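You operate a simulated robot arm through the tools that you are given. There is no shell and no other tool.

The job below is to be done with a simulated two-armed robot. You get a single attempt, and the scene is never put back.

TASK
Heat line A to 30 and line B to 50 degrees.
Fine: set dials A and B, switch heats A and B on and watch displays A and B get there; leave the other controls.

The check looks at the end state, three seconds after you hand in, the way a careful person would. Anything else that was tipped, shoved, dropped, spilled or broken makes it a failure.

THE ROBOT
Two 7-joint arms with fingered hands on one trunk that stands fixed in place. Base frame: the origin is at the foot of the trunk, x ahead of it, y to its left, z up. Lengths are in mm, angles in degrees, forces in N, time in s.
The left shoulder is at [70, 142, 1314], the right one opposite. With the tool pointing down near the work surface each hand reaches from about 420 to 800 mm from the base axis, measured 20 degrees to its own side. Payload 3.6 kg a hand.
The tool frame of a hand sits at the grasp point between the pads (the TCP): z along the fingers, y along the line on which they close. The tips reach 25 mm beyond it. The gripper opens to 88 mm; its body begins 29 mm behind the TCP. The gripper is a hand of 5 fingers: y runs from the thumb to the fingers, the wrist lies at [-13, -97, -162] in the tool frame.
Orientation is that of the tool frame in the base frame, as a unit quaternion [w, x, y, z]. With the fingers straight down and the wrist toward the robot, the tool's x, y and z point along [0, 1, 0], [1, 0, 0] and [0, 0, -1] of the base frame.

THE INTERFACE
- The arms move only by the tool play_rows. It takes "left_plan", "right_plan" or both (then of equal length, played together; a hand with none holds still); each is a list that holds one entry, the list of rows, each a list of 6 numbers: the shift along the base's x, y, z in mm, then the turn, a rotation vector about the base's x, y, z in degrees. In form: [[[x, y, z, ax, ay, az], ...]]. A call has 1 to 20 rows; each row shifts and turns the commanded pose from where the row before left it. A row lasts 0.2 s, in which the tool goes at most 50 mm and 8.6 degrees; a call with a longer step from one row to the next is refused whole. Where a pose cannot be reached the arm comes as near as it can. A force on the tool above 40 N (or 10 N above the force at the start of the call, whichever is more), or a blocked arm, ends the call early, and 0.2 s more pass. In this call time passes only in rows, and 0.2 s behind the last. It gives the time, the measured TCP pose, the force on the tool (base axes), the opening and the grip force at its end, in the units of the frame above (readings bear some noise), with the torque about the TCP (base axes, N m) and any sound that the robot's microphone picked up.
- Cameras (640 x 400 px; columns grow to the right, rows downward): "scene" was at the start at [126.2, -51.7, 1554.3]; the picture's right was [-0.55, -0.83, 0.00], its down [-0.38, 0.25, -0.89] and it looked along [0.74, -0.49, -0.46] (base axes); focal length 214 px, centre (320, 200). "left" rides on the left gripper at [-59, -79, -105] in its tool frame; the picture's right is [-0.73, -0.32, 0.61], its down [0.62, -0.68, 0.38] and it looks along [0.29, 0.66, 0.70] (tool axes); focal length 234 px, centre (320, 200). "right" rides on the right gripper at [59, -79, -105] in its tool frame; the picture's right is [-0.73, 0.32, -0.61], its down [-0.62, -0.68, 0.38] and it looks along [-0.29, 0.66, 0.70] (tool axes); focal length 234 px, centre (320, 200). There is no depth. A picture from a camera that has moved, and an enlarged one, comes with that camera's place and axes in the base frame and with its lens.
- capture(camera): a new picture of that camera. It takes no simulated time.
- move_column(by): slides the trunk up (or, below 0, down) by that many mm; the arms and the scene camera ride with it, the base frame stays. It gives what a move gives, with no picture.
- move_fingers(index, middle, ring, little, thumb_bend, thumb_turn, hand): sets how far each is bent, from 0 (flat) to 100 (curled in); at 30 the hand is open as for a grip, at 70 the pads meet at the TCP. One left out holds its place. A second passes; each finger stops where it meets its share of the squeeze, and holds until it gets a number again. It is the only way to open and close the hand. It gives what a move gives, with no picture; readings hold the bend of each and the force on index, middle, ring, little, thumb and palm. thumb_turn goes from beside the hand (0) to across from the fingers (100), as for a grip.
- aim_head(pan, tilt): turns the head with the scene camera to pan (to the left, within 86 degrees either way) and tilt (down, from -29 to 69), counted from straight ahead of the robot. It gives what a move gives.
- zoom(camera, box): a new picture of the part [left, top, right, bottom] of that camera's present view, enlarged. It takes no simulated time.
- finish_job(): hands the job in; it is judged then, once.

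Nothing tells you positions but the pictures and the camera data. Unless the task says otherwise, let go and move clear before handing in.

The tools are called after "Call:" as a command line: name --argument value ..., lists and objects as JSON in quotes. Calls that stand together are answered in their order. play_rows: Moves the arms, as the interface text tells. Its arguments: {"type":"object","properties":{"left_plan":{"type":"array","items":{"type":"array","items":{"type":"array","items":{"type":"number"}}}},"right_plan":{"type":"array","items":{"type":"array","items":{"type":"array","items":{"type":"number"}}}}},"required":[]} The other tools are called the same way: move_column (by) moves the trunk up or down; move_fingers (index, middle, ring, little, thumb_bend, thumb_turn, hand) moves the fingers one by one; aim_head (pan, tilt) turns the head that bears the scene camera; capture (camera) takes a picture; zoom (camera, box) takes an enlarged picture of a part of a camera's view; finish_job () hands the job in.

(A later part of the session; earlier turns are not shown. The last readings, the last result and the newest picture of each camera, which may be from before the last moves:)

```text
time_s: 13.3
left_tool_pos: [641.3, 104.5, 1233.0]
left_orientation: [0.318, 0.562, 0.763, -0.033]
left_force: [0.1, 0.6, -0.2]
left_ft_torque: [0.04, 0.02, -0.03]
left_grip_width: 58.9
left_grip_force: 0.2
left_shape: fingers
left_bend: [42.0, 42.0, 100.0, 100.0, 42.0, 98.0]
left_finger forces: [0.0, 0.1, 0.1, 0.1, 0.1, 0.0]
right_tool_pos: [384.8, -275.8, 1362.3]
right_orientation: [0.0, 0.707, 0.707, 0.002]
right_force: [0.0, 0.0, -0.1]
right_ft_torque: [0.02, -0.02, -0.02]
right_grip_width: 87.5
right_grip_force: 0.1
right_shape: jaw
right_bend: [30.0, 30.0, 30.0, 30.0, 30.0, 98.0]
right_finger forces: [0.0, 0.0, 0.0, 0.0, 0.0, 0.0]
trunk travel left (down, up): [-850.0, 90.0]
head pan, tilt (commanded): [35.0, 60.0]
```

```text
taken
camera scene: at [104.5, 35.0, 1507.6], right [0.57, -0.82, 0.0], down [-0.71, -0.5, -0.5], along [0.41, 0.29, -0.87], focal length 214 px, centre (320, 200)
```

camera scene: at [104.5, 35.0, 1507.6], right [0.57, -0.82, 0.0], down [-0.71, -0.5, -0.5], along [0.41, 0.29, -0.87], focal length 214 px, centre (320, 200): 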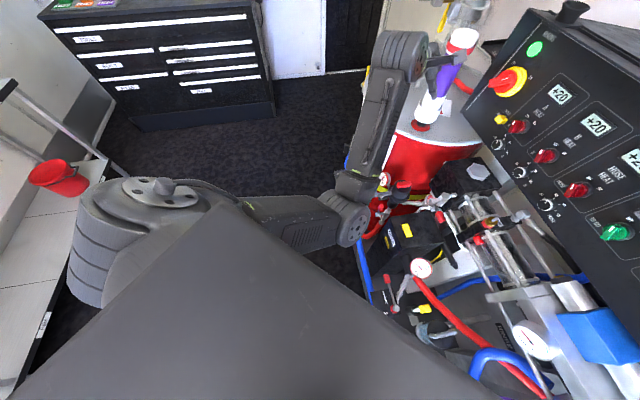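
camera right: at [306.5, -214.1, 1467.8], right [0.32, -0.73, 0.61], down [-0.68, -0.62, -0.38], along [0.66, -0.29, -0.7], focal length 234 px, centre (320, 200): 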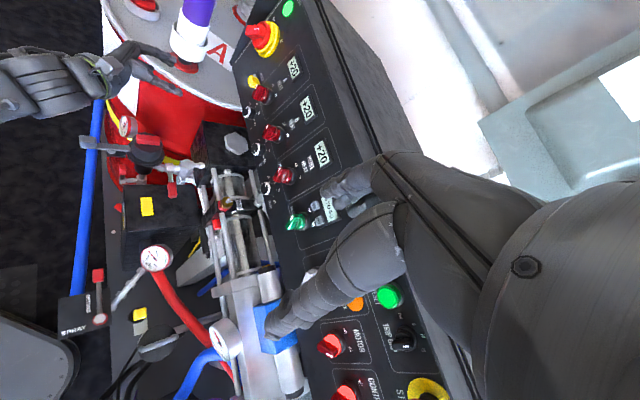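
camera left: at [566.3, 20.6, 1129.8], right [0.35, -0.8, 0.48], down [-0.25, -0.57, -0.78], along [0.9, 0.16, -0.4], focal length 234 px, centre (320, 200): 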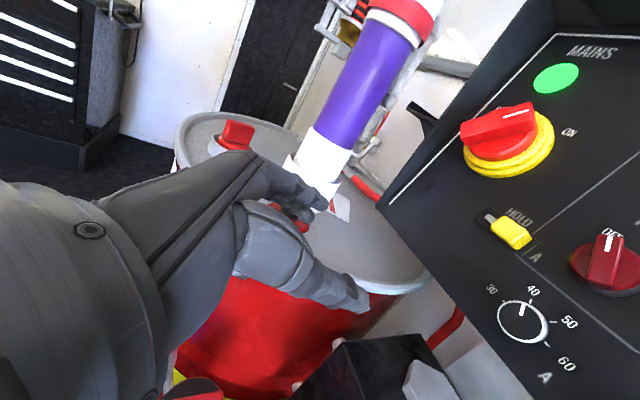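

That freed it without any blocking. I'll finish the rotation to fingers-down and pull back, then look again.

Call:
play_rows --left_plan '[[[-8, 0, 8, 5.88, 4.77, -3.28], [-8, 0, 8, 5.88, 4.77, -3.28], [-8, 0, 8, 5.88, 4.77, -3.28], [-8, 0, 8, 5.88, 4.77, -3.28], [-8, 0, 8, 5.88, 4.77, -3.28], [-15, 0, 8, 0, 0, 0], [-15, 0, 8, 0, 0, 0], [-15, 0, 8, 0, 0, 0], [-15, 0, 8, 0, 0, 0]]]'

Call:
capture --camera "scene"

```text
time_s: 15.3
left_tool_pos: [704.1, 77.4, 1159.6]
left_orientation: [-0.001, 0.704, 0.71, -0.003]
left_force: [-0.8, -0.3, -0.2]
left_ft_torque: [0.0, 0.04, -0.05]
left_grip_width: 58.9
left_grip_force: 0.0
left_shape: fingers
left_bend: [42.0, 42.0, 100.0, 100.0, 42.0, 98.0]
left_finger forces: [0.1, 0.0, 0.0, 0.1, 0.1, 0.0]
left hand out of reach, approached as far as the arm can: row 1, 2, 3, 4, 5, 6, 7, 8, 9
right_tool_pos: [384.4, -274.2, 1362.9]
right_orientation: [0.0, 0.707, 0.707, 0.0]
right_force: [-0.6, -0.1, 1.0]
right_ft_torque: [0.05, 0.04, 0.02]
right_grip_width: 87.5
right_grip_force: 0.0
right_shape: jaw
right_bend: [30.0, 30.0, 30.0, 30.0, 30.0, 98.0]
right_finger forces: [0.0, 0.1, 0.0, 0.0, 0.0, 0.0]
trunk travel left (down, up): [-850.0, 90.0]
head pan, tilt (commanded): [35.0, 60.0]
```

```text
taken
camera scene: at [104.6, 37.0, 1507.6], right [0.57, -0.82, 0.0], down [-0.71, -0.5, -0.5], along [0.41, 0.29, -0.87], focal length 214 px, centre (320, 200)
```

scene: 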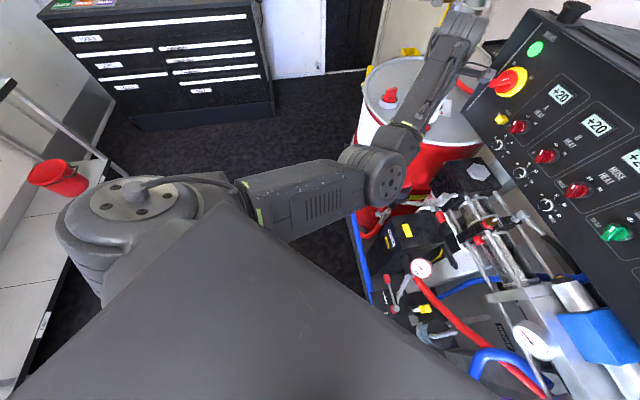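

The solver drifted forward instead, to [704, 77, 1160], which puts the hand near the purple tube. I'll check clearance from all cameras before moving again.

Call:
capture --camera "left"

Call:
zoom --camera "right" --box '[0, 0, 280, 160]'

Call:
aim_head --pan 5 --tilt 35

Call:
capture --camera "scene"

```text
taken
camera left: at [625.4, 18.1, 1265.2], right [-0.32, -0.73, -0.6], down [-0.69, 0.62, -0.38], along [0.65, 0.29, -0.7], focal length 234 px, centre (320, 200)
```

left: 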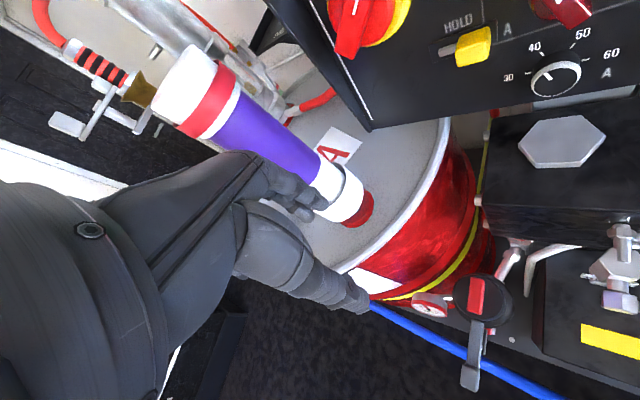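

```text
2.29 times, centred on (140, 80) of right
camera zoom: at [306.5, -214.1, 1467.8], right [0.32, -0.73, 0.61], down [-0.68, -0.62, -0.38], along [0.66, -0.29, -0.7], focal length 535 px, centre (731, 474)
```

zoom: 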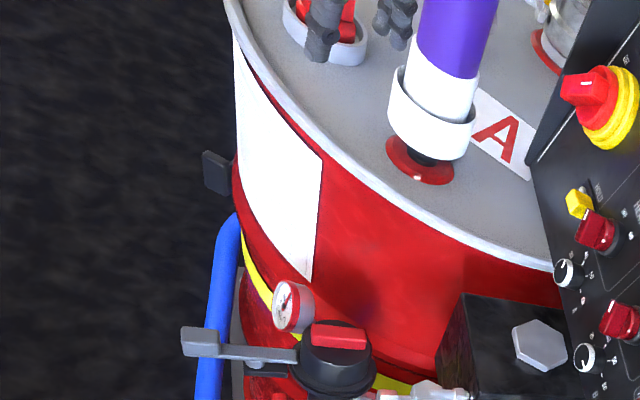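

```text
time_s: 16.2
left_tool_pos: [703.2, 77.7, 1159.5]
left_orientation: [-0.001, 0.705, 0.71, -0.002]
left_force: [-0.5, 0.6, -0.2]
left_ft_torque: [-0.01, -0.02, 0.0]
left_grip_width: 59.1
left_grip_force: 0.1
left_shape: fingers
left_bend: [42.0, 42.0, 100.0, 100.0, 42.0, 98.0]
left_finger forces: [0.1, 0.1, 0.0, 0.0, 0.0, 0.1]
right_tool_pos: [386.0, -273.8, 1363.2]
right_orientation: [-0.001, 0.707, 0.707, 0.0]
right_force: [-0.1, 0.5, -0.6]
right_ft_torque: [-0.01, -0.02, 0.0]
right_grip_width: 87.7
right_grip_force: 0.1
right_shape: jaw
right_bend: [30.0, 30.0, 30.0, 30.0, 30.0, 98.0]
right_finger forces: [0.0, 0.1, 0.0, 0.0, 0.0, 0.1]
trunk travel left (down, up): [-850.0, 90.0]
head pan, tilt (commanded): [5.0, 35.0]
```

```text
taken
camera scene: at [137.7, 6.6, 1541.8], right [0.09, -1.0, 0.0], down [-0.57, -0.05, -0.82], along [0.82, 0.07, -0.57], focal length 214 px, centre (320, 200)
```

scene: 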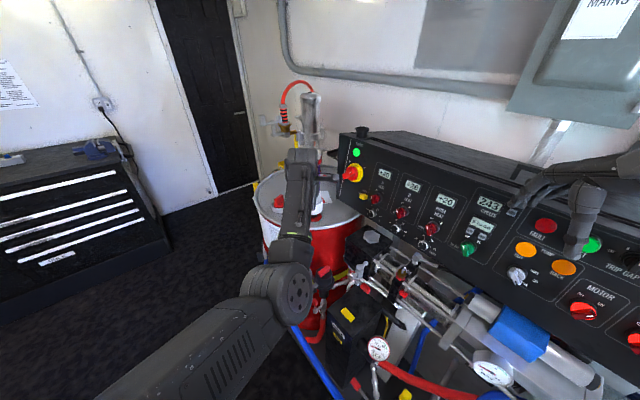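

The hand is close to the tube but clear of it, with forces near zero. To get a workable posture I'll turn back toward handshake with the arm extended and later lower the trunk so the elbow hangs clear of the torso. First a small rotation will show where the commanded pose stands.

Call:
play_rows --left_plan '[[[0, 0, 0, -6.8, -2.86, 3.45], [0, 0, 0, -6.8, -2.86, 3.45]]]'

```text
time_s: 16.8
left_tool_pos: [702.4, 79.7, 1159.0]
left_orientation: [0.12, 0.654, 0.745, -0.05]
left_force: [-0.2, -0.5, 0.4]
left_ft_torque: [0.02, -0.01, 0.0]
left_grip_width: 58.8
left_grip_force: 0.1
left_shape: fingers
left_bend: [42.0, 42.0, 100.0, 100.0, 42.0, 98.0]
left_finger forces: [0.1, 0.0, 0.0, 0.0, 0.1, 0.1]
right_tool_pos: [386.2, -273.0, 1363.0]
right_orientation: [0.001, 0.707, 0.707, 0.0]
right_force: [0.5, -0.1, 0.2]
right_ft_torque: [0.02, -0.02, 0.02]
right_grip_width: 87.6
right_grip_force: 0.0
right_shape: jaw
right_bend: [30.0, 30.0, 30.0, 30.0, 30.0, 98.0]
right_finger forces: [0.0, 0.0, 0.0, 0.0, 0.1, 0.1]
trunk travel left (down, up): [-850.0, 90.0]
head pan, tilt (commanded): [5.0, 35.0]
```

The commanded pose follows the actual one, which removes that ambiguity. I'll finish the turn to facing the panel while moving up and right, away from the tube.

Call:
play_rows --left_plan '[[[-3, -8.6, 10.9, -6.8, -2.86, 3.45], [-3, -8.6, 10.9, -6.8, -2.86, 3.45], [-3, -8.6, 10.9, -6.8, -2.86, 3.45], [-3, -8.6, 10.9, -6.8, -2.86, 3.45], [-3, -8.6, 10.9, -6.8, -2.86, 3.45]]]'

Call:
capture --camera "scene"

```text
time_s: 18.2
left_tool_pos: [697.9, 64.1, 1220.5]
left_orientation: [0.405, 0.467, 0.773, -0.14]
left_force: [-0.4, -0.3, -0.1]
left_ft_torque: [-0.02, 0.01, -0.04]
left_grip_width: 59.0
left_grip_force: 0.0
left_shape: fingers
left_bend: [42.0, 42.0, 100.0, 100.0, 42.0, 98.0]
left_finger forces: [0.0, 0.1, 0.1, 0.1, 0.1, 0.0]
right_tool_pos: [385.2, -273.0, 1362.5]
right_orientation: [0.0, 0.707, 0.707, 0.0]
right_force: [-0.1, -0.3, -0.7]
right_ft_torque: [0.01, -0.02, 0.02]
right_grip_width: 87.5
right_grip_force: 0.0
right_shape: jaw
right_bend: [30.0, 30.0, 30.0, 30.0, 30.0, 98.0]
right_finger forces: [0.0, 0.1, 0.0, 0.1, 0.0, 0.0]
trunk travel left (down, up): [-850.0, 90.0]
head pan, tilt (commanded): [5.0, 35.0]
stopped in row 5 (left hand): the arm was blocked; the commanded pose is now the measured one
```

```text
taken
camera scene: at [137.9, 6.5, 1541.9], right [0.09, -1.0, 0.0], down [-0.57, -0.05, -0.82], along [0.82, 0.07, -0.57], focal length 214 px, centre (320, 200)
```

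scene: 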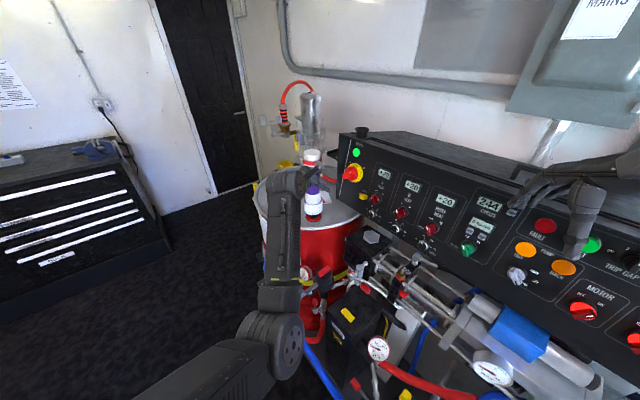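

The inner-elbow posture simply can't cross further right. I'll take the hand out to the robot's left, where only open floor lies below, so the elbow can swing out beside the torso before I re-pose it.

Call:
play_rows --left_plan '[[[-14, 16, -4, 0, 0, 0], [-14, 16, -4, 0, 0, 0], [-14, 16, -4, 0, 0, 0], [-14, 16, -4, 0, 0, 0], [-14, 16, -4, 0, 0, 0], [-14, 16, -4, 0, 0, 0], [-14, 16, -4, 0, 0, 0], [-14, 16, -4, 0, 0, 0]]]'

Call:
aim_head --pan 40 --tilt 40

Call:
capture --camera "scene"

```text
time_s: 20.0
left_tool_pos: [583.0, 187.7, 1186.9]
left_orientation: [0.406, 0.469, 0.771, -0.146]
left_force: [1.2, -0.6, 1.3]
left_ft_torque: [0.01, -0.01, 0.0]
left_grip_width: 59.0
left_grip_force: 0.0
left_shape: fingers
left_bend: [42.0, 42.0, 100.0, 100.0, 42.0, 98.0]
left_finger forces: [0.0, 0.0, 0.0, 0.1, 0.1, 0.0]
right_tool_pos: [384.7, -272.0, 1363.2]
right_orientation: [0.001, 0.706, 0.708, -0.001]
right_force: [-0.1, 0.2, -0.1]
right_ft_torque: [-0.03, 0.0, 0.0]
right_grip_width: 87.6
right_grip_force: 0.0
right_shape: jaw
right_bend: [30.0, 30.0, 30.0, 30.0, 30.0, 98.0]
right_finger forces: [0.1, 0.1, 0.0, 0.1, 0.0, 0.1]
trunk travel left (down, up): [-850.0, 90.0]
head pan, tilt (commanded): [5.0, 35.0]
```

```text
time_s: 21.0
left_tool_pos: [584.4, 185.9, 1186.6]
left_orientation: [0.405, 0.469, 0.771, -0.145]
left_force: [-0.1, 0.5, 0.5]
left_ft_torque: [-0.01, -0.03, 0.0]
left_grip_width: 58.9
left_grip_force: 0.0
left_shape: fingers
left_bend: [42.0, 42.0, 100.0, 100.0, 42.0, 98.0]
left_finger forces: [0.0, 0.0, 0.0, 0.0, 0.1, 0.1]
right_tool_pos: [385.6, -274.7, 1361.3]
right_orientation: [-0.001, 0.708, 0.707, 0.0]
right_force: [0.1, -0.6, 0.2]
right_ft_torque: [0.0, 0.01, 0.0]
right_grip_width: 87.6
right_grip_force: 0.0
right_shape: jaw
right_bend: [30.0, 30.0, 30.0, 30.0, 30.0, 98.0]
right_finger forces: [0.0, 0.0, 0.0, 0.0, 0.0, 0.0]
trunk travel left (down, up): [-850.0, 90.0]
head pan, tilt (commanded): [40.0, 40.0]
```

```text
taken
camera scene: at [115.2, 53.2, 1534.4], right [0.64, -0.77, 0.0], down [-0.49, -0.41, -0.77], along [0.59, 0.49, -0.64], focal length 214 px, centre (320, 200)
```

scene: 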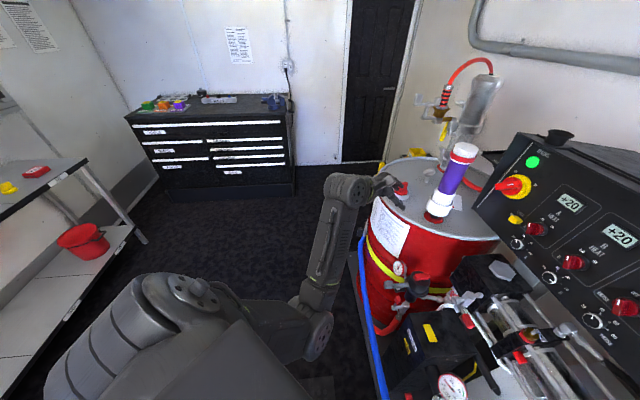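

That worked cleanly. I'll keep moving left and slightly down while turning the fingers back to pointing down, to get the elbow up and out.

Call:
play_rows --left_plan '[[[-12, 14, -10, 5.81, 2.75, -3.19], [-12, 14, -10, 5.81, 2.75, -3.19], [-12, 14, -10, 5.81, 2.75, -3.19], [-12, 14, -10, 5.81, 2.75, -3.19], [-12, 14, -10, 5.81, 2.75, -3.19], [-12, 14, -10, 5.81, 2.75, -3.19], [-12, 14, -10, 5.81, 2.75, -3.19], [-12, 14, -10, 5.81, 2.75, -3.19]]]'

Call:
capture --camera "scene"

```text
time_s: 22.8
left_tool_pos: [487.4, 297.8, 1106.4]
left_orientation: [-0.002, 0.707, 0.707, 0.0]
left_force: [-0.5, 0.0, 0.3]
left_ft_torque: [0.01, -0.01, -0.01]
left_grip_width: 58.8
left_grip_force: 0.0
left_shape: fingers
left_bend: [42.0, 42.0, 100.0, 100.0, 42.0, 98.0]
left_finger forces: [0.0, 0.0, 0.1, 0.0, 0.1, 0.0]
right_tool_pos: [384.4, -273.2, 1362.7]
right_orientation: [0.0, 0.707, 0.707, 0.0]
right_force: [-0.3, 0.1, 0.5]
right_ft_torque: [-0.01, 0.02, 0.01]
right_grip_width: 87.5
right_grip_force: 0.0
right_shape: jaw
right_bend: [30.0, 30.0, 30.0, 30.0, 30.0, 98.0]
right_finger forces: [0.0, 0.0, 0.0, 0.0, 0.0, 0.0]
trunk travel left (down, up): [-850.0, 90.0]
head pan, tilt (commanded): [40.0, 40.0]
```

```text
taken
camera scene: at [114.6, 54.0, 1534.4], right [0.64, -0.77, 0.0], down [-0.49, -0.41, -0.77], along [0.59, 0.49, -0.64], focal length 214 px, centre (320, 200)
```

scene: 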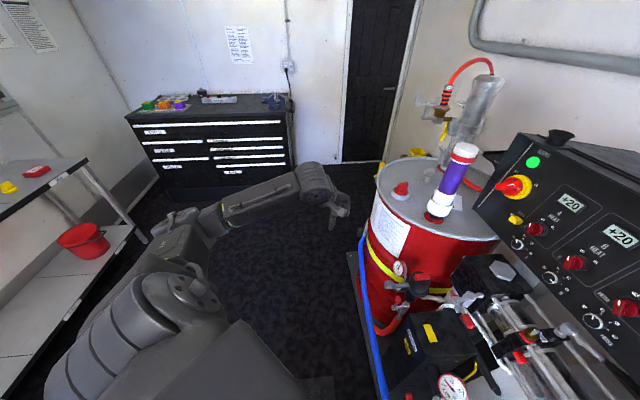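

The elbow is up and out on the left again, which is the posture I want. Before lowering the trunk about 200 mm, I'll check that the area around the right arm is clear.

Call:
aim_head --pan -60 --tilt 40

Call:
capture --camera "scene"

Call:
aim_head --pan -14 --tilt 45

Call:
capture --camera "scene"

Call:
capture --camera "left"

```text
time_s: 24.6
left_tool_pos: [488.6, 297.8, 1106.5]
left_orientation: [0.0, 0.707, 0.707, -0.001]
left_force: [0.4, -0.9, 0.5]
left_ft_torque: [-0.03, -0.04, 0.01]
left_grip_width: 59.0
left_grip_force: 0.1
left_shape: fingers
left_bend: [42.0, 42.0, 100.0, 100.0, 42.0, 98.0]
left_finger forces: [0.0, 0.0, 0.0, 0.1, 0.0, 0.1]
right_tool_pos: [385.7, -273.0, 1362.0]
right_orientation: [-0.001, 0.707, 0.707, -0.001]
right_force: [-0.6, 1.1, -0.2]
right_ft_torque: [-0.04, -0.01, 0.01]
right_grip_width: 87.9
right_grip_force: 0.2
right_shape: jaw
right_bend: [30.0, 30.0, 30.0, 30.0, 30.0, 98.0]
right_finger forces: [0.1, 0.0, 0.0, 0.0, 0.1, 0.0]
trunk travel left (down, up): [-850.0, 90.0]
head pan, tilt (commanded): [-60.0, 40.0]
```

```text
taken
camera scene: at [92.5, -74.6, 1534.3], right [-0.87, -0.5, 0.0], down [-0.32, 0.56, -0.77], along [0.38, -0.66, -0.64], focal length 214 px, centre (320, 200)
```

scene: 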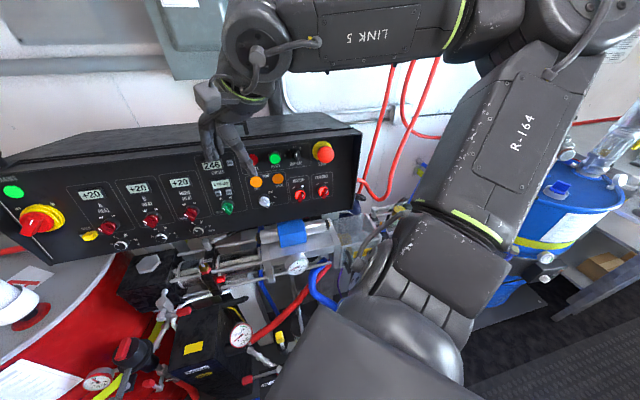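

```text
time_s: 25.7
left_tool_pos: [489.2, 297.1, 1106.7]
left_orientation: [-0.001, 0.707, 0.707, 0.0]
left_force: [0.2, 0.3, 1.2]
left_ft_torque: [-0.02, 0.01, 0.0]
left_grip_width: 58.7
left_grip_force: 0.1
left_shape: fingers
left_bend: [42.0, 42.0, 100.0, 100.0, 42.0, 98.0]
left_finger forces: [0.0, 0.1, 0.1, 0.0, 0.0, 0.0]
right_tool_pos: [386.1, -273.1, 1361.2]
right_orientation: [-0.001, 0.707, 0.707, 0.0]
right_force: [0.3, 0.1, -0.9]
right_ft_torque: [0.05, 0.05, 0.03]
right_grip_width: 87.9
right_grip_force: 0.1
right_shape: jaw
right_bend: [30.0, 30.0, 30.0, 30.0, 30.0, 98.0]
right_finger forces: [0.0, 0.0, 0.0, 0.0, 0.1, 0.0]
trunk travel left (down, up): [-850.0, 90.0]
head pan, tilt (commanded): [-14.0, 45.0]
```

```text
taken
camera scene: at [128.8, -20.8, 1527.1], right [-0.24, -0.97, 0.0], down [-0.69, 0.17, -0.71], along [0.69, -0.17, -0.71], focal length 214 px, centre (320, 200)
```

scene: 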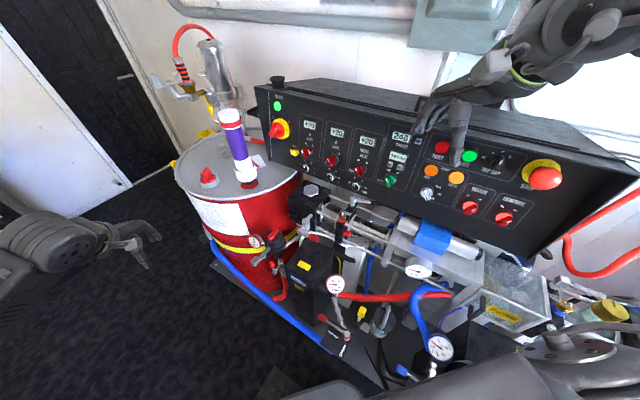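

```text
taken
camera left: at [409.9, 238.2, 1212.3], right [-0.32, -0.73, -0.61], down [-0.68, 0.62, -0.38], along [0.66, 0.29, -0.7], focal length 234 px, centre (320, 200)
```

left: 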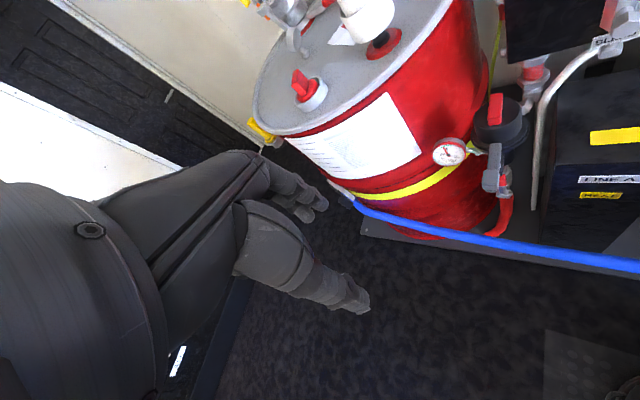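

The area around the right arm is clear and the left hand hangs over open floor. I'll lower the trunk by 200 mm so the arm works level with the panel.

Call:
move_column --by -200

Call:
aim_head --pan -10 --tilt 25

Call:
capture --camera "scene"

Call:
capture --camera "right"

```text
time_s: 27.9
left_tool_pos: [488.1, 297.7, 906.6]
left_orientation: [-0.001, 0.706, 0.708, 0.0]
left_force: [0.6, -0.1, -0.4]
left_ft_torque: [-0.03, 0.02, 0.02]
left_grip_width: 58.9
left_grip_force: 0.1
left_shape: fingers
left_bend: [42.0, 42.0, 100.0, 100.0, 42.0, 98.0]
left_finger forces: [0.0, 0.0, 0.0, 0.1, 0.0, 0.1]
right_tool_pos: [386.5, -272.5, 1162.1]
right_orientation: [0.001, 0.707, 0.707, 0.0]
right_force: [0.4, 0.2, -0.5]
right_ft_torque: [0.0, 0.03, 0.03]
right_grip_width: 87.7
right_grip_force: 0.2
right_shape: jaw
right_bend: [30.0, 30.0, 30.0, 30.0, 30.0, 98.0]
right_finger forces: [0.0, 0.0, 0.0, 0.0, 0.0, 0.0]
trunk travel left (down, up): [-650.0, 290.0]
head pan, tilt (commanded): [-14.0, 45.0]
```

```text
time_s: 28.7
left_tool_pos: [487.5, 297.4, 907.0]
left_orientation: [-0.001, 0.706, 0.708, 0.0]
left_force: [-0.4, -0.3, 0.4]
left_ft_torque: [0.01, -0.01, 0.01]
left_grip_width: 59.2
left_grip_force: 0.0
left_shape: fingers
left_bend: [42.0, 42.0, 100.0, 100.0, 42.0, 98.0]
left_finger forces: [0.0, 0.0, 0.0, 0.0, 0.0, 0.0]
right_tool_pos: [385.5, -274.0, 1162.0]
right_orientation: [0.0, 0.707, 0.707, -0.001]
right_force: [-0.2, 0.2, 0.5]
right_ft_torque: [-0.04, 0.0, 0.01]
right_grip_width: 87.6
right_grip_force: 0.1
right_shape: jaw
right_bend: [30.0, 30.0, 30.0, 30.0, 30.0, 98.0]
right_finger forces: [0.1, 0.0, 0.1, 0.0, 0.0, 0.0]
trunk travel left (down, up): [-650.0, 290.0]
head pan, tilt (commanded): [-10.0, 25.0]
```

```text
taken
camera scene: at [140.7, -17.0, 1357.6], right [-0.17, -0.98, 0.0], down [-0.42, 0.07, -0.91], along [0.89, -0.16, -0.42], focal length 214 px, centre (320, 200)
```

scene: 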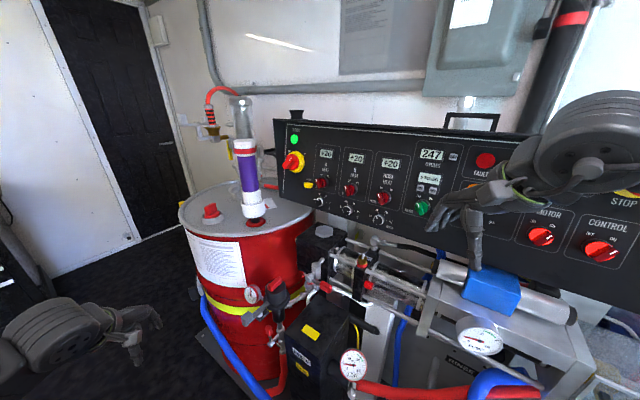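

```text
taken
camera right: at [306.5, -213.9, 1267.8], right [0.32, -0.73, 0.61], down [-0.68, -0.62, -0.38], along [0.66, -0.29, -0.7], focal length 234 px, centre (320, 200)
```

right: 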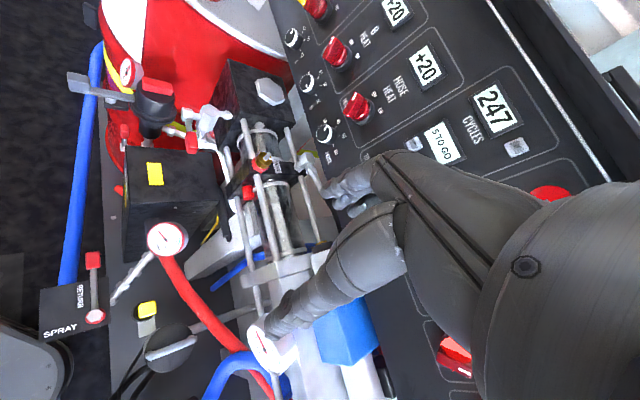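

The panel is now nicely level with the shoulders. I'll bring the left hand up in front of the drum, rotating palm-down toward the panel (roll about -70°) as it goes.

Call:
play_rows --left_plan '[[[8, -16, 18, -4.26, -6.76, -2.04], [8, -16, 18, -4.26, -6.76, -2.04], [8, -16, 18, -4.26, -6.76, -2.04], [8, -16, 18, -4.26, -6.76, -2.04], [8, -16, 18, -4.26, -6.76, -2.04], [8, -16, 18, -4.26, -6.76, -2.04], [8, -16, 18, -4.26, -6.76, -2.04], [8, -16, 18, -4.26, -6.76, -2.04], [8, -16, 18, -4.26, -6.76, -2.04], [8, -16, 18, -4.26, -6.76, -2.04]]]'

Call:
capture --camera "scene"

Call:
capture --camera "left"

```text
time_s: 30.9
left_tool_pos: [568.1, 135.6, 1086.3]
left_orientation: [0.623, 0.647, 0.417, 0.141]
left_force: [0.5, -0.4, 0.4]
left_ft_torque: [0.0, -0.03, -0.01]
left_grip_width: 58.9
left_grip_force: 0.1
left_shape: fingers
left_bend: [42.0, 42.0, 100.0, 100.0, 42.0, 98.0]
left_finger forces: [0.0, 0.0, 0.0, 0.1, 0.1, 0.0]
right_tool_pos: [386.3, -274.3, 1161.4]
right_orientation: [-0.001, 0.707, 0.707, 0.0]
right_force: [-0.7, 0.2, -0.2]
right_ft_torque: [-0.03, 0.0, -0.03]
right_grip_width: 87.6
right_grip_force: 0.0
right_shape: jaw
right_bend: [30.0, 30.0, 30.0, 30.0, 30.0, 98.0]
right_finger forces: [0.0, 0.0, 0.1, 0.0, 0.1, 0.1]
trunk travel left (down, up): [-650.0, 290.0]
head pan, tilt (commanded): [-10.0, 25.0]
```

```text
taken
camera scene: at [141.3, -17.6, 1357.6], right [-0.17, -0.98, 0.0], down [-0.42, 0.07, -0.91], along [0.89, -0.16, -0.42], focal length 214 px, centre (320, 200)
```

scene: 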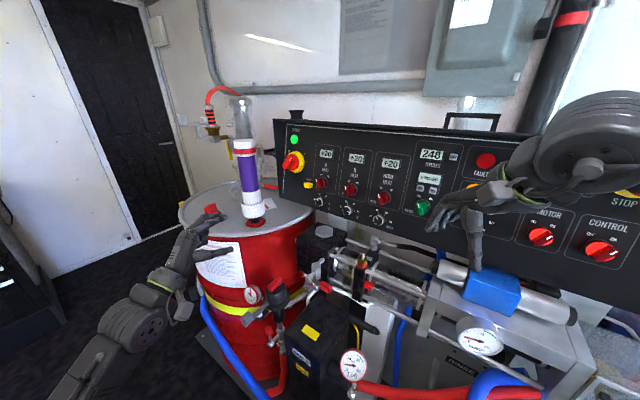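

```text
taken
camera left: at [430.6, 156.6, 1053.1], right [-0.14, -0.98, -0.17], down [0.4, 0.1, -0.91], along [0.9, -0.19, 0.38], focal length 234 px, centre (320, 200)
```

left: 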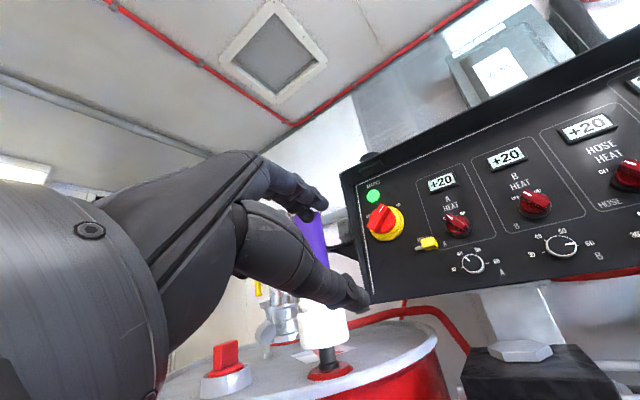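

The pose was reached cleanly with the elbow out. Next I'll move the hand right, onto dial A's axis at about 120 mm standoff.

Call:
play_rows --left_plan '[[[10.5, -18.3, 0, 0, 0, 0], [10.5, -18.3, 0, 0, 0, 0], [10.5, -18.3, 0, 0, 0, 0], [10.5, -18.3, 0, 0, 0, 0], [10.5, -18.3, 0, 0, 0, 0], [10.5, -18.3, 0, 0, 0, 0], [10.5, -18.3, 0, 0, 0, 0], [10.5, -18.3, 0, 0, 0, 0], [10.5, -18.3, 0, 0, 0, 0], [10.5, -18.3, 0, 0, 0, 0]]]'

Call:
capture --camera "scene"

Call:
capture --camera "left"

Call:
capture --camera "right"

```text
time_s: 33.1
left_tool_pos: [672.5, -45.6, 1087.4]
left_orientation: [0.621, 0.648, 0.417, 0.141]
left_force: [-0.2, 0.0, 0.1]
left_ft_torque: [0.02, -0.02, -0.01]
left_grip_width: 59.2
left_grip_force: 0.0
left_shape: fingers
left_bend: [42.0, 42.0, 100.0, 100.0, 42.0, 98.0]
left_finger forces: [0.0, 0.1, 0.0, 0.0, 0.1, 0.1]
right_tool_pos: [386.1, -275.0, 1162.3]
right_orientation: [0.0, 0.707, 0.707, 0.001]
right_force: [0.2, -0.5, -0.1]
right_ft_torque: [-0.02, -0.02, 0.03]
right_grip_width: 88.1
right_grip_force: 0.0
right_shape: jaw
right_bend: [30.0, 30.0, 30.0, 30.0, 30.0, 98.0]
right_finger forces: [0.0, 0.1, 0.1, 0.0, 0.1, 0.0]
trunk travel left (down, up): [-650.0, 290.0]
head pan, tilt (commanded): [-10.0, 25.0]
```

```text
taken
camera scene: at [141.0, -18.0, 1357.6], right [-0.17, -0.98, 0.0], down [-0.42, 0.07, -0.91], along [0.89, -0.16, -0.42], focal length 214 px, centre (320, 200)
```

scene: 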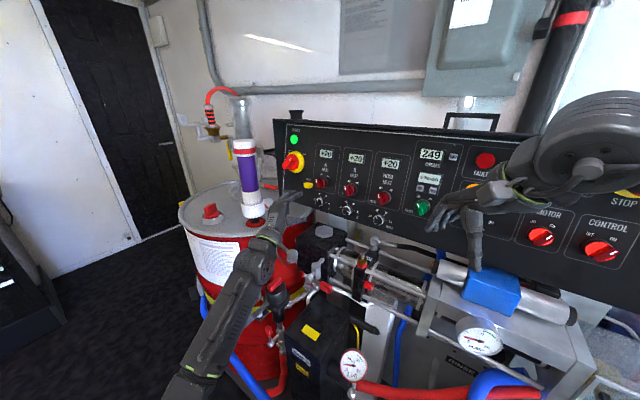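

```text
taken
camera left: at [535.1, -25.3, 1053.8], right [-0.14, -0.98, -0.17], down [0.4, 0.1, -0.91], along [0.91, -0.19, 0.38], focal length 234 px, centre (320, 200)
```

left: 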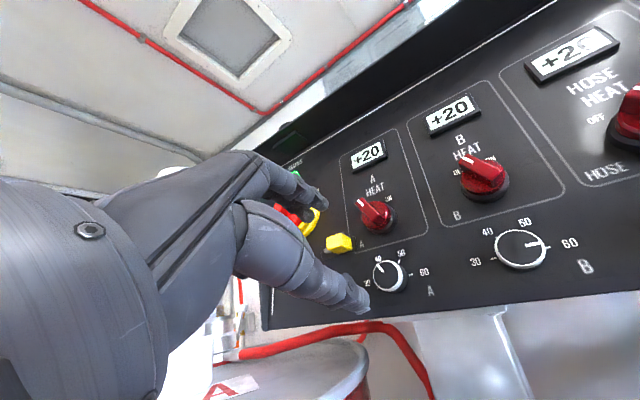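

```text
taken
camera right: at [306.8, -214.8, 1267.6], right [0.32, -0.73, 0.61], down [-0.68, -0.62, -0.38], along [0.66, -0.29, -0.7], focal length 234 px, centre (320, 200)
```

right: 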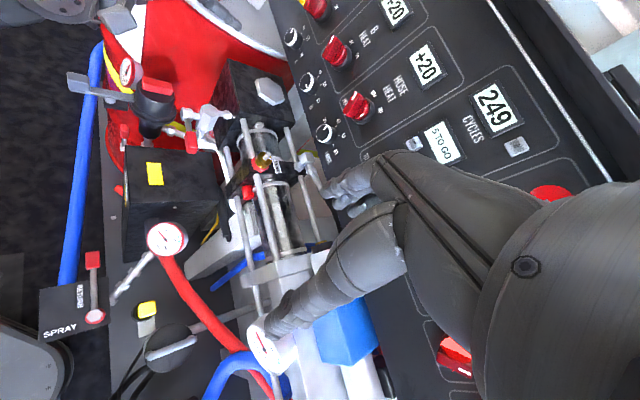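

I'm at dial A's axis, about 120 mm out, with no blocking. I'll zoom the hand camera to refine the offset between tool axis and dial.

Call:
zoom --camera "left" --box '[290, 190, 450, 330]'

Call:
zoom --camera "scene" --box '[240, 130, 400, 260]'

```text
2.86 times, centred on (370, 260) of left
camera zoom: at [535.1, -25.3, 1053.8], right [-0.14, -0.98, -0.17], down [0.4, 0.1, -0.91], along [0.91, -0.19, 0.38], focal length 669 px, centre (177, 29)
```

zoom: 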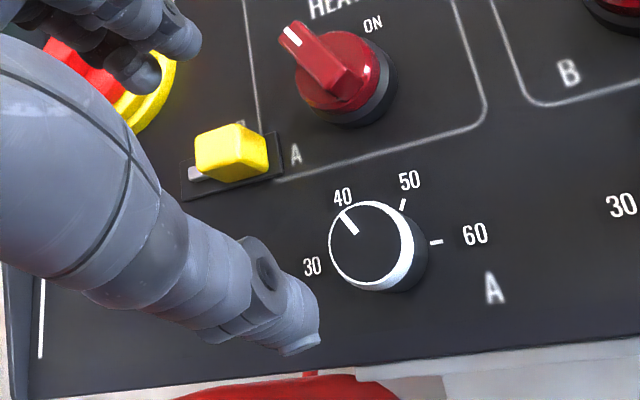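

```text
3.08 times, centred on (320, 195) of scene
camera zoom: at [141.0, -18.0, 1357.6], right [-0.17, -0.98, 0.0], down [-0.42, 0.07, -0.91], along [0.89, -0.16, -0.42], focal length 660 px, centre (320, 215)
```

zoom: 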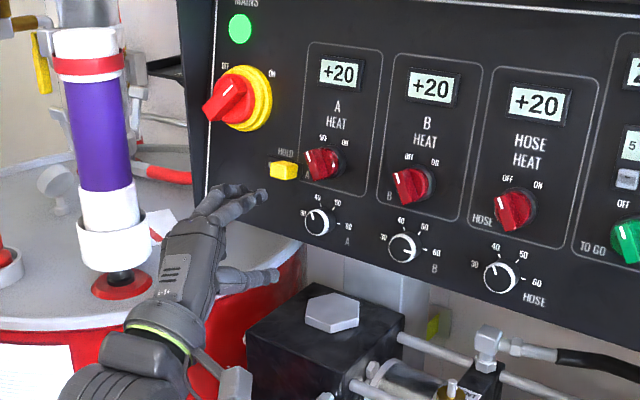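

Dial A's centre measures about 120 mm below the panel's "A" label. The gap between dial and switch is tight, so I'll bring index and middle in to sit just outside the dial rim, keep the thumb wide, and move to about 60 mm out.

Call:
move_fingers --hand "left" --index 52.5 --middle 52.5 --ring 100 --little 100 --thumb_bend 44

Call:
play_rows --left_plan '[[[10.7, -10.6, -4, 0, 0, 0], [10.7, -10.6, -4, 0, 0, 0], [10.7, -10.6, -4, 0, 0, 0], [10.7, -10.6, -4, 0, 0, 0]]]'

Call:
zoom --camera "left" --box '[270, 150, 430, 330]'

Call:
zoom --camera "scene" --box '[270, 150, 360, 230]'

```text
time_s: 34.1
left_tool_pos: [672.8, -44.2, 1086.7]
left_orientation: [0.622, 0.647, 0.418, 0.141]
left_force: [-0.3, -0.4, 0.1]
left_ft_torque: [-0.01, 0.02, 0.01]
left_grip_width: 46.5
left_grip_force: 0.1
left_shape: fingers
left_bend: [52.0, 52.0, 100.0, 100.0, 44.0, 98.0]
left_finger forces: [0.0, 0.0, 0.1, 0.0, 0.0, 0.1]
right_tool_pos: [385.9, -274.6, 1163.2]
right_orientation: [0.001, 0.707, 0.707, 0.0]
right_force: [0.1, 0.7, -0.4]
right_ft_torque: [0.03, -0.02, 0.03]
right_grip_width: 87.6
right_grip_force: 0.2
right_shape: jaw
right_bend: [30.0, 30.0, 30.0, 30.0, 30.0, 98.0]
right_finger forces: [0.0, 0.0, 0.0, 0.0, 0.0, 0.1]
trunk travel left (down, up): [-650.0, 290.0]
head pan, tilt (commanded): [-10.0, 25.0]
```

```text
time_s: 35.1
left_tool_pos: [717.1, -89.6, 1070.1]
left_orientation: [0.622, 0.648, 0.417, 0.141]
left_force: [-1.1, 0.1, -0.4]
left_ft_torque: [0.03, 0.01, 0.0]
left_grip_width: 46.7
left_grip_force: 0.0
left_shape: fingers
left_bend: [52.0, 52.0, 100.0, 100.0, 44.0, 98.0]
left_finger forces: [0.0, 0.1, 0.0, 0.1, 0.1, 0.0]
right_tool_pos: [385.9, -275.3, 1161.4]
right_orientation: [0.0, 0.707, 0.707, 0.0]
right_force: [0.0, 0.3, -0.6]
right_ft_torque: [-0.01, -0.01, 0.04]
right_grip_width: 87.6
right_grip_force: 0.1
right_shape: jaw
right_bend: [30.0, 30.0, 30.0, 30.0, 30.0, 98.0]
right_finger forces: [0.1, 0.1, 0.0, 0.0, 0.1, 0.0]
trunk travel left (down, up): [-650.0, 290.0]
head pan, tilt (commanded): [-10.0, 25.0]
```

```text
2.22 times, centred on (350, 240) of left
camera zoom: at [578.8, -68.5, 1037.4], right [-0.14, -0.98, -0.17], down [0.4, 0.1, -0.91], along [0.91, -0.19, 0.38], focal length 520 px, centre (253, 111)
```

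zoom: 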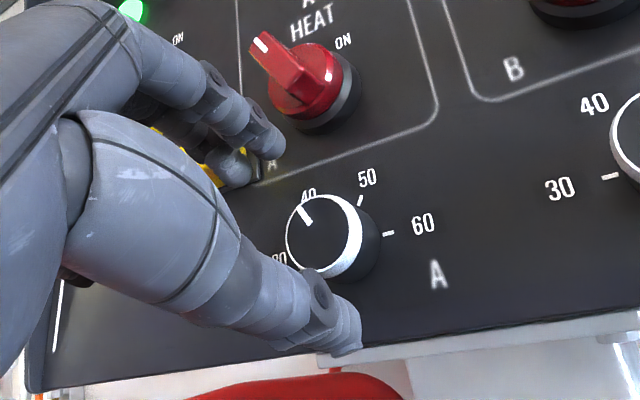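

```text
5.00 times, centred on (315, 190) of scene
camera zoom: at [141.1, -17.7, 1357.6], right [-0.17, -0.98, 0.0], down [-0.42, 0.07, -0.91], along [0.89, -0.16, -0.42], focal length 1072 px, centre (345, 250)
```

zoom: 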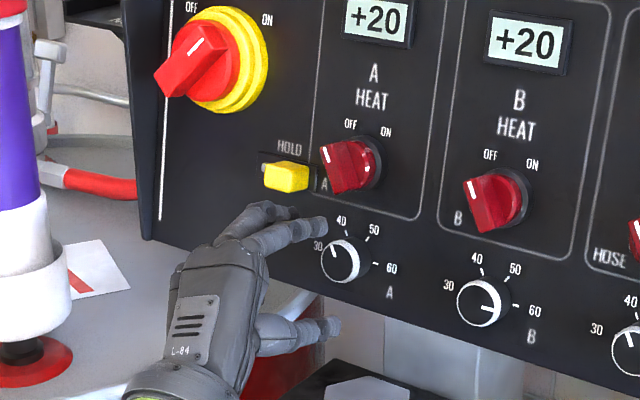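

The fingers are lined up above the dial and the thumb below, with the dial about 2 mm left of my tool axis. I'll close 20 mm and correct that, then check again.

Call:
play_rows --left_plan '[[[5.2, -4.1, -1.3, 0, 0, 0], [5.2, -4.1, -1.2, 0, 0, 0], [5.0, -4.2, -1.2, 0, 0, 0]]]'

Call:
zoom --camera "left" --box '[270, 150, 430, 310]'

Call:
zoom --camera "scene" --box '[290, 165, 350, 220]'

```text
time_s: 35.9
left_tool_pos: [731.0, -100.7, 1067.5]
left_orientation: [0.622, 0.647, 0.418, 0.142]
left_force: [-0.2, -0.1, -0.1]
left_ft_torque: [-0.02, -0.02, 0.02]
left_grip_width: 46.5
left_grip_force: 0.1
left_shape: fingers
left_bend: [52.0, 52.0, 100.0, 100.0, 44.0, 98.0]
left_finger forces: [0.0, 0.1, 0.0, 0.1, 0.1, 0.1]
right_tool_pos: [384.9, -273.8, 1161.8]
right_orientation: [0.0, 0.707, 0.707, 0.0]
right_force: [0.3, 0.2, 0.5]
right_ft_torque: [0.03, 0.02, 0.04]
right_grip_width: 87.8
right_grip_force: 0.1
right_shape: jaw
right_bend: [30.0, 30.0, 30.0, 30.0, 30.0, 98.0]
right_finger forces: [0.0, 0.0, 0.0, 0.0, 0.0, 0.0]
trunk travel left (down, up): [-650.0, 290.0]
head pan, tilt (commanded): [-10.0, 25.0]
```

```text
2.50 times, centred on (350, 230) of left
camera zoom: at [593.4, -80.2, 1033.9], right [-0.14, -0.98, -0.17], down [0.4, 0.1, -0.91], along [0.91, -0.19, 0.38], focal length 585 px, centre (245, 125)
```

zoom: 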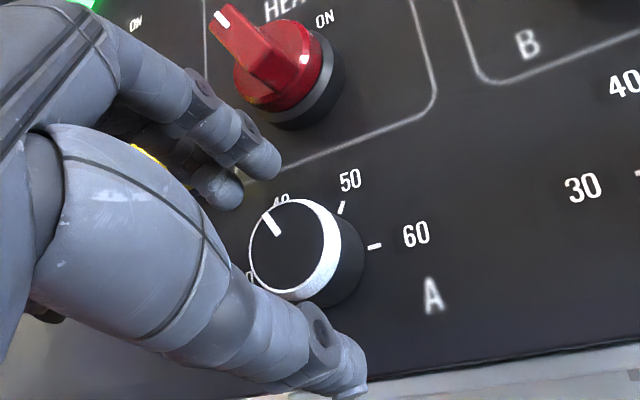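

```text
7.27 times, centred on (320, 192) of scene
camera zoom: at [140.8, -17.2, 1357.6], right [-0.17, -0.98, 0.0], down [-0.42, 0.07, -0.91], along [0.89, -0.16, -0.42], focal length 1560 px, centre (320, 254)
```

zoom: 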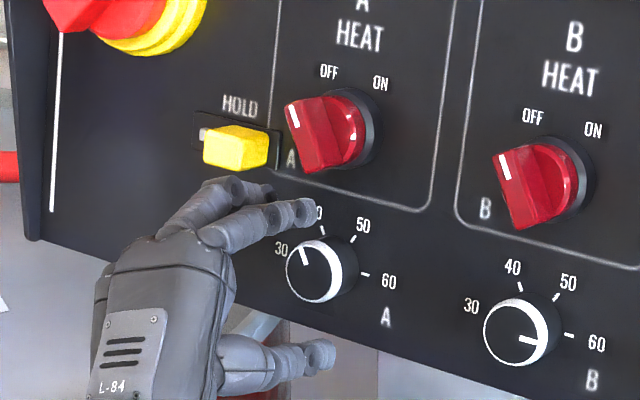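

The tool axis is now on the dial centre to within about half a millimetre. I'll advance the last stretch in small steps, watching the force for contact with the panel.

Call:
play_rows --left_plan '[[[2.1, -2.06, -0.55, 0, 0, 0], [2.1, -2.06, -0.55, 0, 0, 0], [2.1, -2.06, -0.55, 0, 0, 0], [2.1, -2.06, -0.55, 0, 0, 0], [2.1, -2.06, -0.55, 0, 0, 0]]]'

Call:
zoom --camera "left" --box '[270, 150, 430, 310]'

Call:
zoom --camera "scene" --box '[290, 165, 350, 220]'

```text
time_s: 37.1
left_tool_pos: [741.6, -111.7, 1063.5]
left_orientation: [0.622, 0.647, 0.417, 0.141]
left_force: [0.2, 1.6, -0.1]
left_ft_torque: [-0.02, -0.01, 0.03]
left_grip_width: 46.6
left_grip_force: 0.1
left_shape: fingers
left_bend: [52.0, 52.0, 100.0, 100.0, 44.0, 98.0]
left_finger forces: [0.0, 0.1, 0.1, 0.0, 0.0, 0.0]
right_tool_pos: [385.4, -275.3, 1161.8]
right_orientation: [0.0, 0.707, 0.707, 0.0]
right_force: [-0.1, -0.7, -0.4]
right_ft_torque: [-0.01, 0.03, -0.01]
right_grip_width: 87.8
right_grip_force: 0.1
right_shape: jaw
right_bend: [30.0, 30.0, 30.0, 30.0, 30.0, 98.0]
right_finger forces: [0.1, 0.0, 0.1, 0.1, 0.1, 0.0]
trunk travel left (down, up): [-650.0, 290.0]
head pan, tilt (commanded): [-10.0, 25.0]
```

```text
2.50 times, centred on (350, 230) of left
camera zoom: at [603.6, -91.1, 1030.5], right [-0.14, -0.98, -0.17], down [0.4, 0.1, -0.91], along [0.91, -0.19, 0.38], focal length 585 px, centre (245, 125)
```

zoom: 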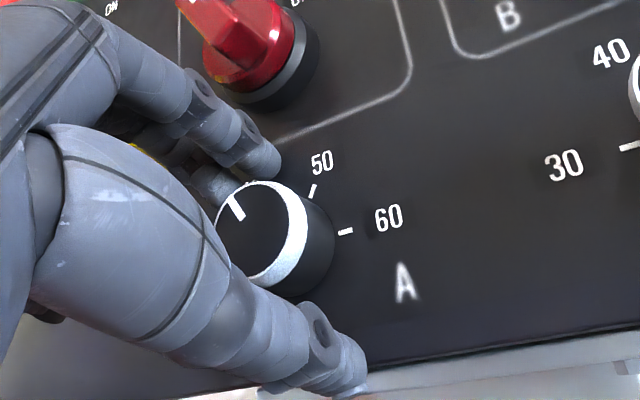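

```text
7.27 times, centred on (320, 192) of scene
camera zoom: at [140.7, -17.3, 1357.7], right [-0.17, -0.98, 0.0], down [-0.42, 0.07, -0.91], along [0.89, -0.16, -0.42], focal length 1560 px, centre (320, 254)
```

zoom: 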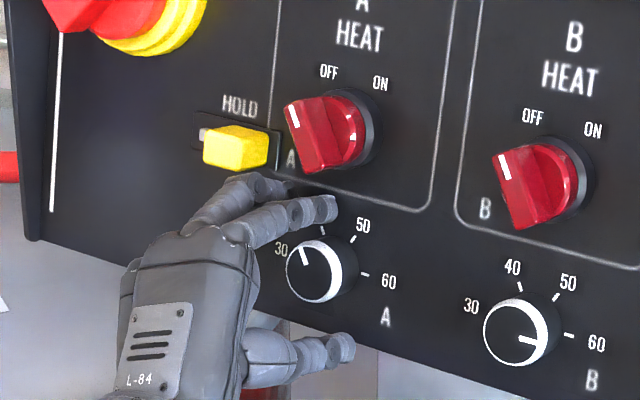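

No contact yet, and the tips are alongside the knob. I'll go 2 mm deeper and close the pincer on the dial.

Call:
play_rows --left_plan '[[[1.4, -1.38, -0.37, 0, 0, 0]]]'

Call:
move_fingers --hand "left" --index 64 --middle 64 --thumb_bend 64

Call:
zoom --camera "left" --box '[270, 150, 430, 310]'

Call:
zoom --camera "scene" --box '[290, 165, 350, 220]'

```text
time_s: 37.5
left_tool_pos: [741.8, -112.8, 1063.5]
left_orientation: [0.623, 0.647, 0.417, 0.141]
left_force: [-2.9, 3.2, 1.2]
left_ft_torque: [-0.06, -0.08, 0.02]
left_grip_width: 46.4
left_grip_force: 2.4
left_shape: fingers
left_bend: [52.0, 52.0, 100.0, 100.0, 44.0, 98.0]
left_finger forces: [0.1, 4.0, 0.1, 0.0, 0.0, 0.0]
right_tool_pos: [384.0, -273.7, 1163.0]
right_orientation: [0.0, 0.707, 0.707, 0.0]
right_force: [-0.1, 0.0, 0.6]
right_ft_torque: [-0.03, 0.0, 0.0]
right_grip_width: 87.6
right_grip_force: 0.0
right_shape: jaw
right_bend: [30.0, 30.0, 30.0, 30.0, 30.0, 98.0]
right_finger forces: [0.0, 0.0, 0.0, 0.0, 0.1, 0.1]
trunk travel left (down, up): [-650.0, 290.0]
head pan, tilt (commanded): [-10.0, 25.0]
```

```text
time_s: 38.5
left_tool_pos: [743.0, -110.9, 1064.4]
left_orientation: [0.622, 0.647, 0.417, 0.142]
left_force: [-0.6, 1.1, 2.4]
left_ft_torque: [-0.02, -0.05, 0.02]
left_grip_width: 19.7
left_grip_force: 3.1
left_shape: fingers
left_bend: [60.0, 62.0, 100.0, 100.0, 60.0, 97.0]
left_finger forces: [2.8, 1.6, 0.0, 0.0, 2.1, 0.0]
right_tool_pos: [385.2, -273.7, 1161.3]
right_orientation: [0.0, 0.707, 0.707, 0.0]
right_force: [-0.3, 0.6, -0.6]
right_ft_torque: [0.01, 0.03, 0.01]
right_grip_width: 87.5
right_grip_force: 0.1
right_shape: jaw
right_bend: [30.0, 30.0, 30.0, 30.0, 30.0, 98.0]
right_finger forces: [0.0, 0.0, 0.0, 0.0, 0.0, 0.0]
trunk travel left (down, up): [-650.0, 290.0]
head pan, tilt (commanded): [-10.0, 25.0]
```

```text
2.50 times, centred on (350, 230) of left
camera zoom: at [604.7, -91.8, 1030.6], right [-0.14, -0.98, -0.17], down [0.4, 0.1, -0.91], along [0.91, -0.19, 0.38], focal length 585 px, centre (245, 125)
```

zoom: 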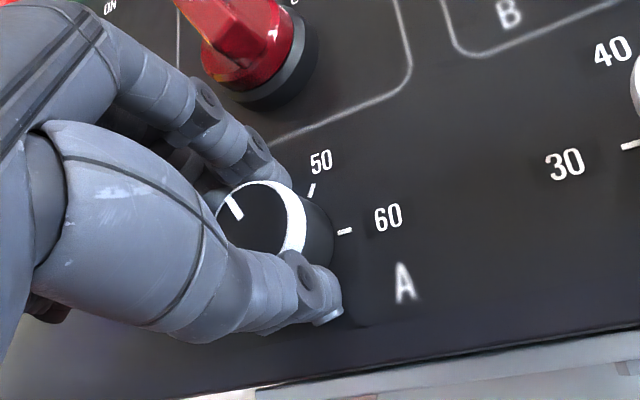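

```text
7.27 times, centred on (320, 192) of scene
camera zoom: at [140.3, -16.8, 1357.7], right [-0.17, -0.98, 0.0], down [-0.42, 0.07, -0.91], along [0.89, -0.16, -0.42], focal length 1560 px, centre (320, 254)
```

zoom: 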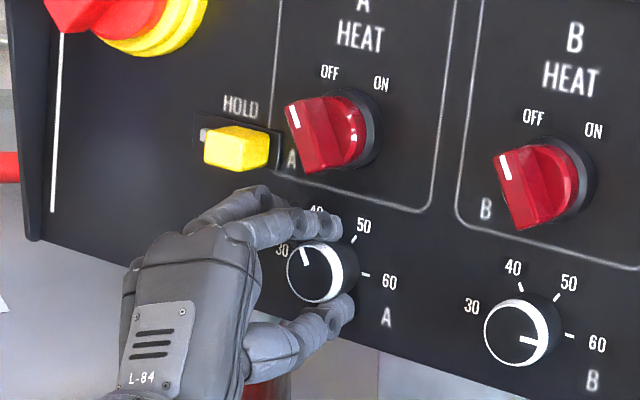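

The dial is gripped by index, middle and thumb at about 2–3 N each. I'll turn it 30° counter-clockwise first and look at the pointer.

Call:
play_rows --left_plan '[[[0, 0, 0, -5.27, 5.16, 1.39], [0, 0, 0, -5.27, 5.16, 1.39], [0, 0, 0, -5.27, 5.16, 1.39], [0, 0, 0, -5.27, 5.16, 1.39]]]'

Call:
zoom --camera "left" --box '[270, 150, 430, 310]'

Call:
zoom --camera "scene" --box '[290, 165, 350, 220]'

```text
time_s: 39.5
left_tool_pos: [748.0, -104.9, 1067.8]
left_orientation: [0.643, 0.533, 0.551, 0.007]
left_force: [-3.6, -4.3, -6.3]
left_ft_torque: [0.12, 0.05, -0.07]
left_grip_width: 23.9
left_grip_force: 3.5
left_shape: fingers
left_bend: [64.0, 64.0, 100.0, 100.0, 55.0, 97.0]
left_finger forces: [0.0, 0.0, 0.0, 0.0, 7.5, 0.1]
left hand out of reach, approached as far as the arm can: row 4
right_tool_pos: [386.3, -274.2, 1161.0]
right_orientation: [0.0, 0.707, 0.707, 0.0]
right_force: [0.5, 0.3, 0.2]
right_ft_torque: [0.0, 0.0, 0.01]
right_grip_width: 87.7
right_grip_force: 0.1
right_shape: jaw
right_bend: [30.0, 30.0, 30.0, 30.0, 30.0, 98.0]
right_finger forces: [0.0, 0.0, 0.0, 0.0, 0.1, 0.0]
trunk travel left (down, up): [-650.0, 290.0]
head pan, tilt (commanded): [-10.0, 25.0]
```

```text
2.50 times, centred on (350, 230) of left
camera zoom: at [604.4, -102.7, 1072.0], right [-0.04, -0.98, 0.18], down [0.12, -0.18, -0.98], along [0.99, -0.01, 0.13], focal length 585 px, centre (245, 125)
```

zoom: 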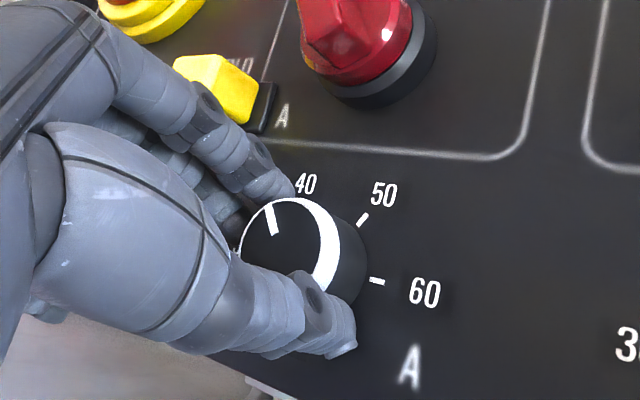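

```text
7.27 times, centred on (320, 192) of scene
camera zoom: at [141.5, -18.1, 1357.4], right [-0.17, -0.98, 0.0], down [-0.42, 0.07, -0.91], along [0.89, -0.16, -0.42], focal length 1560 px, centre (320, 254)
```

zoom: 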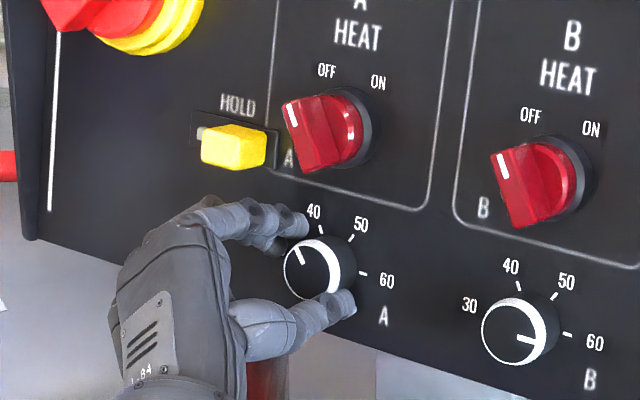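

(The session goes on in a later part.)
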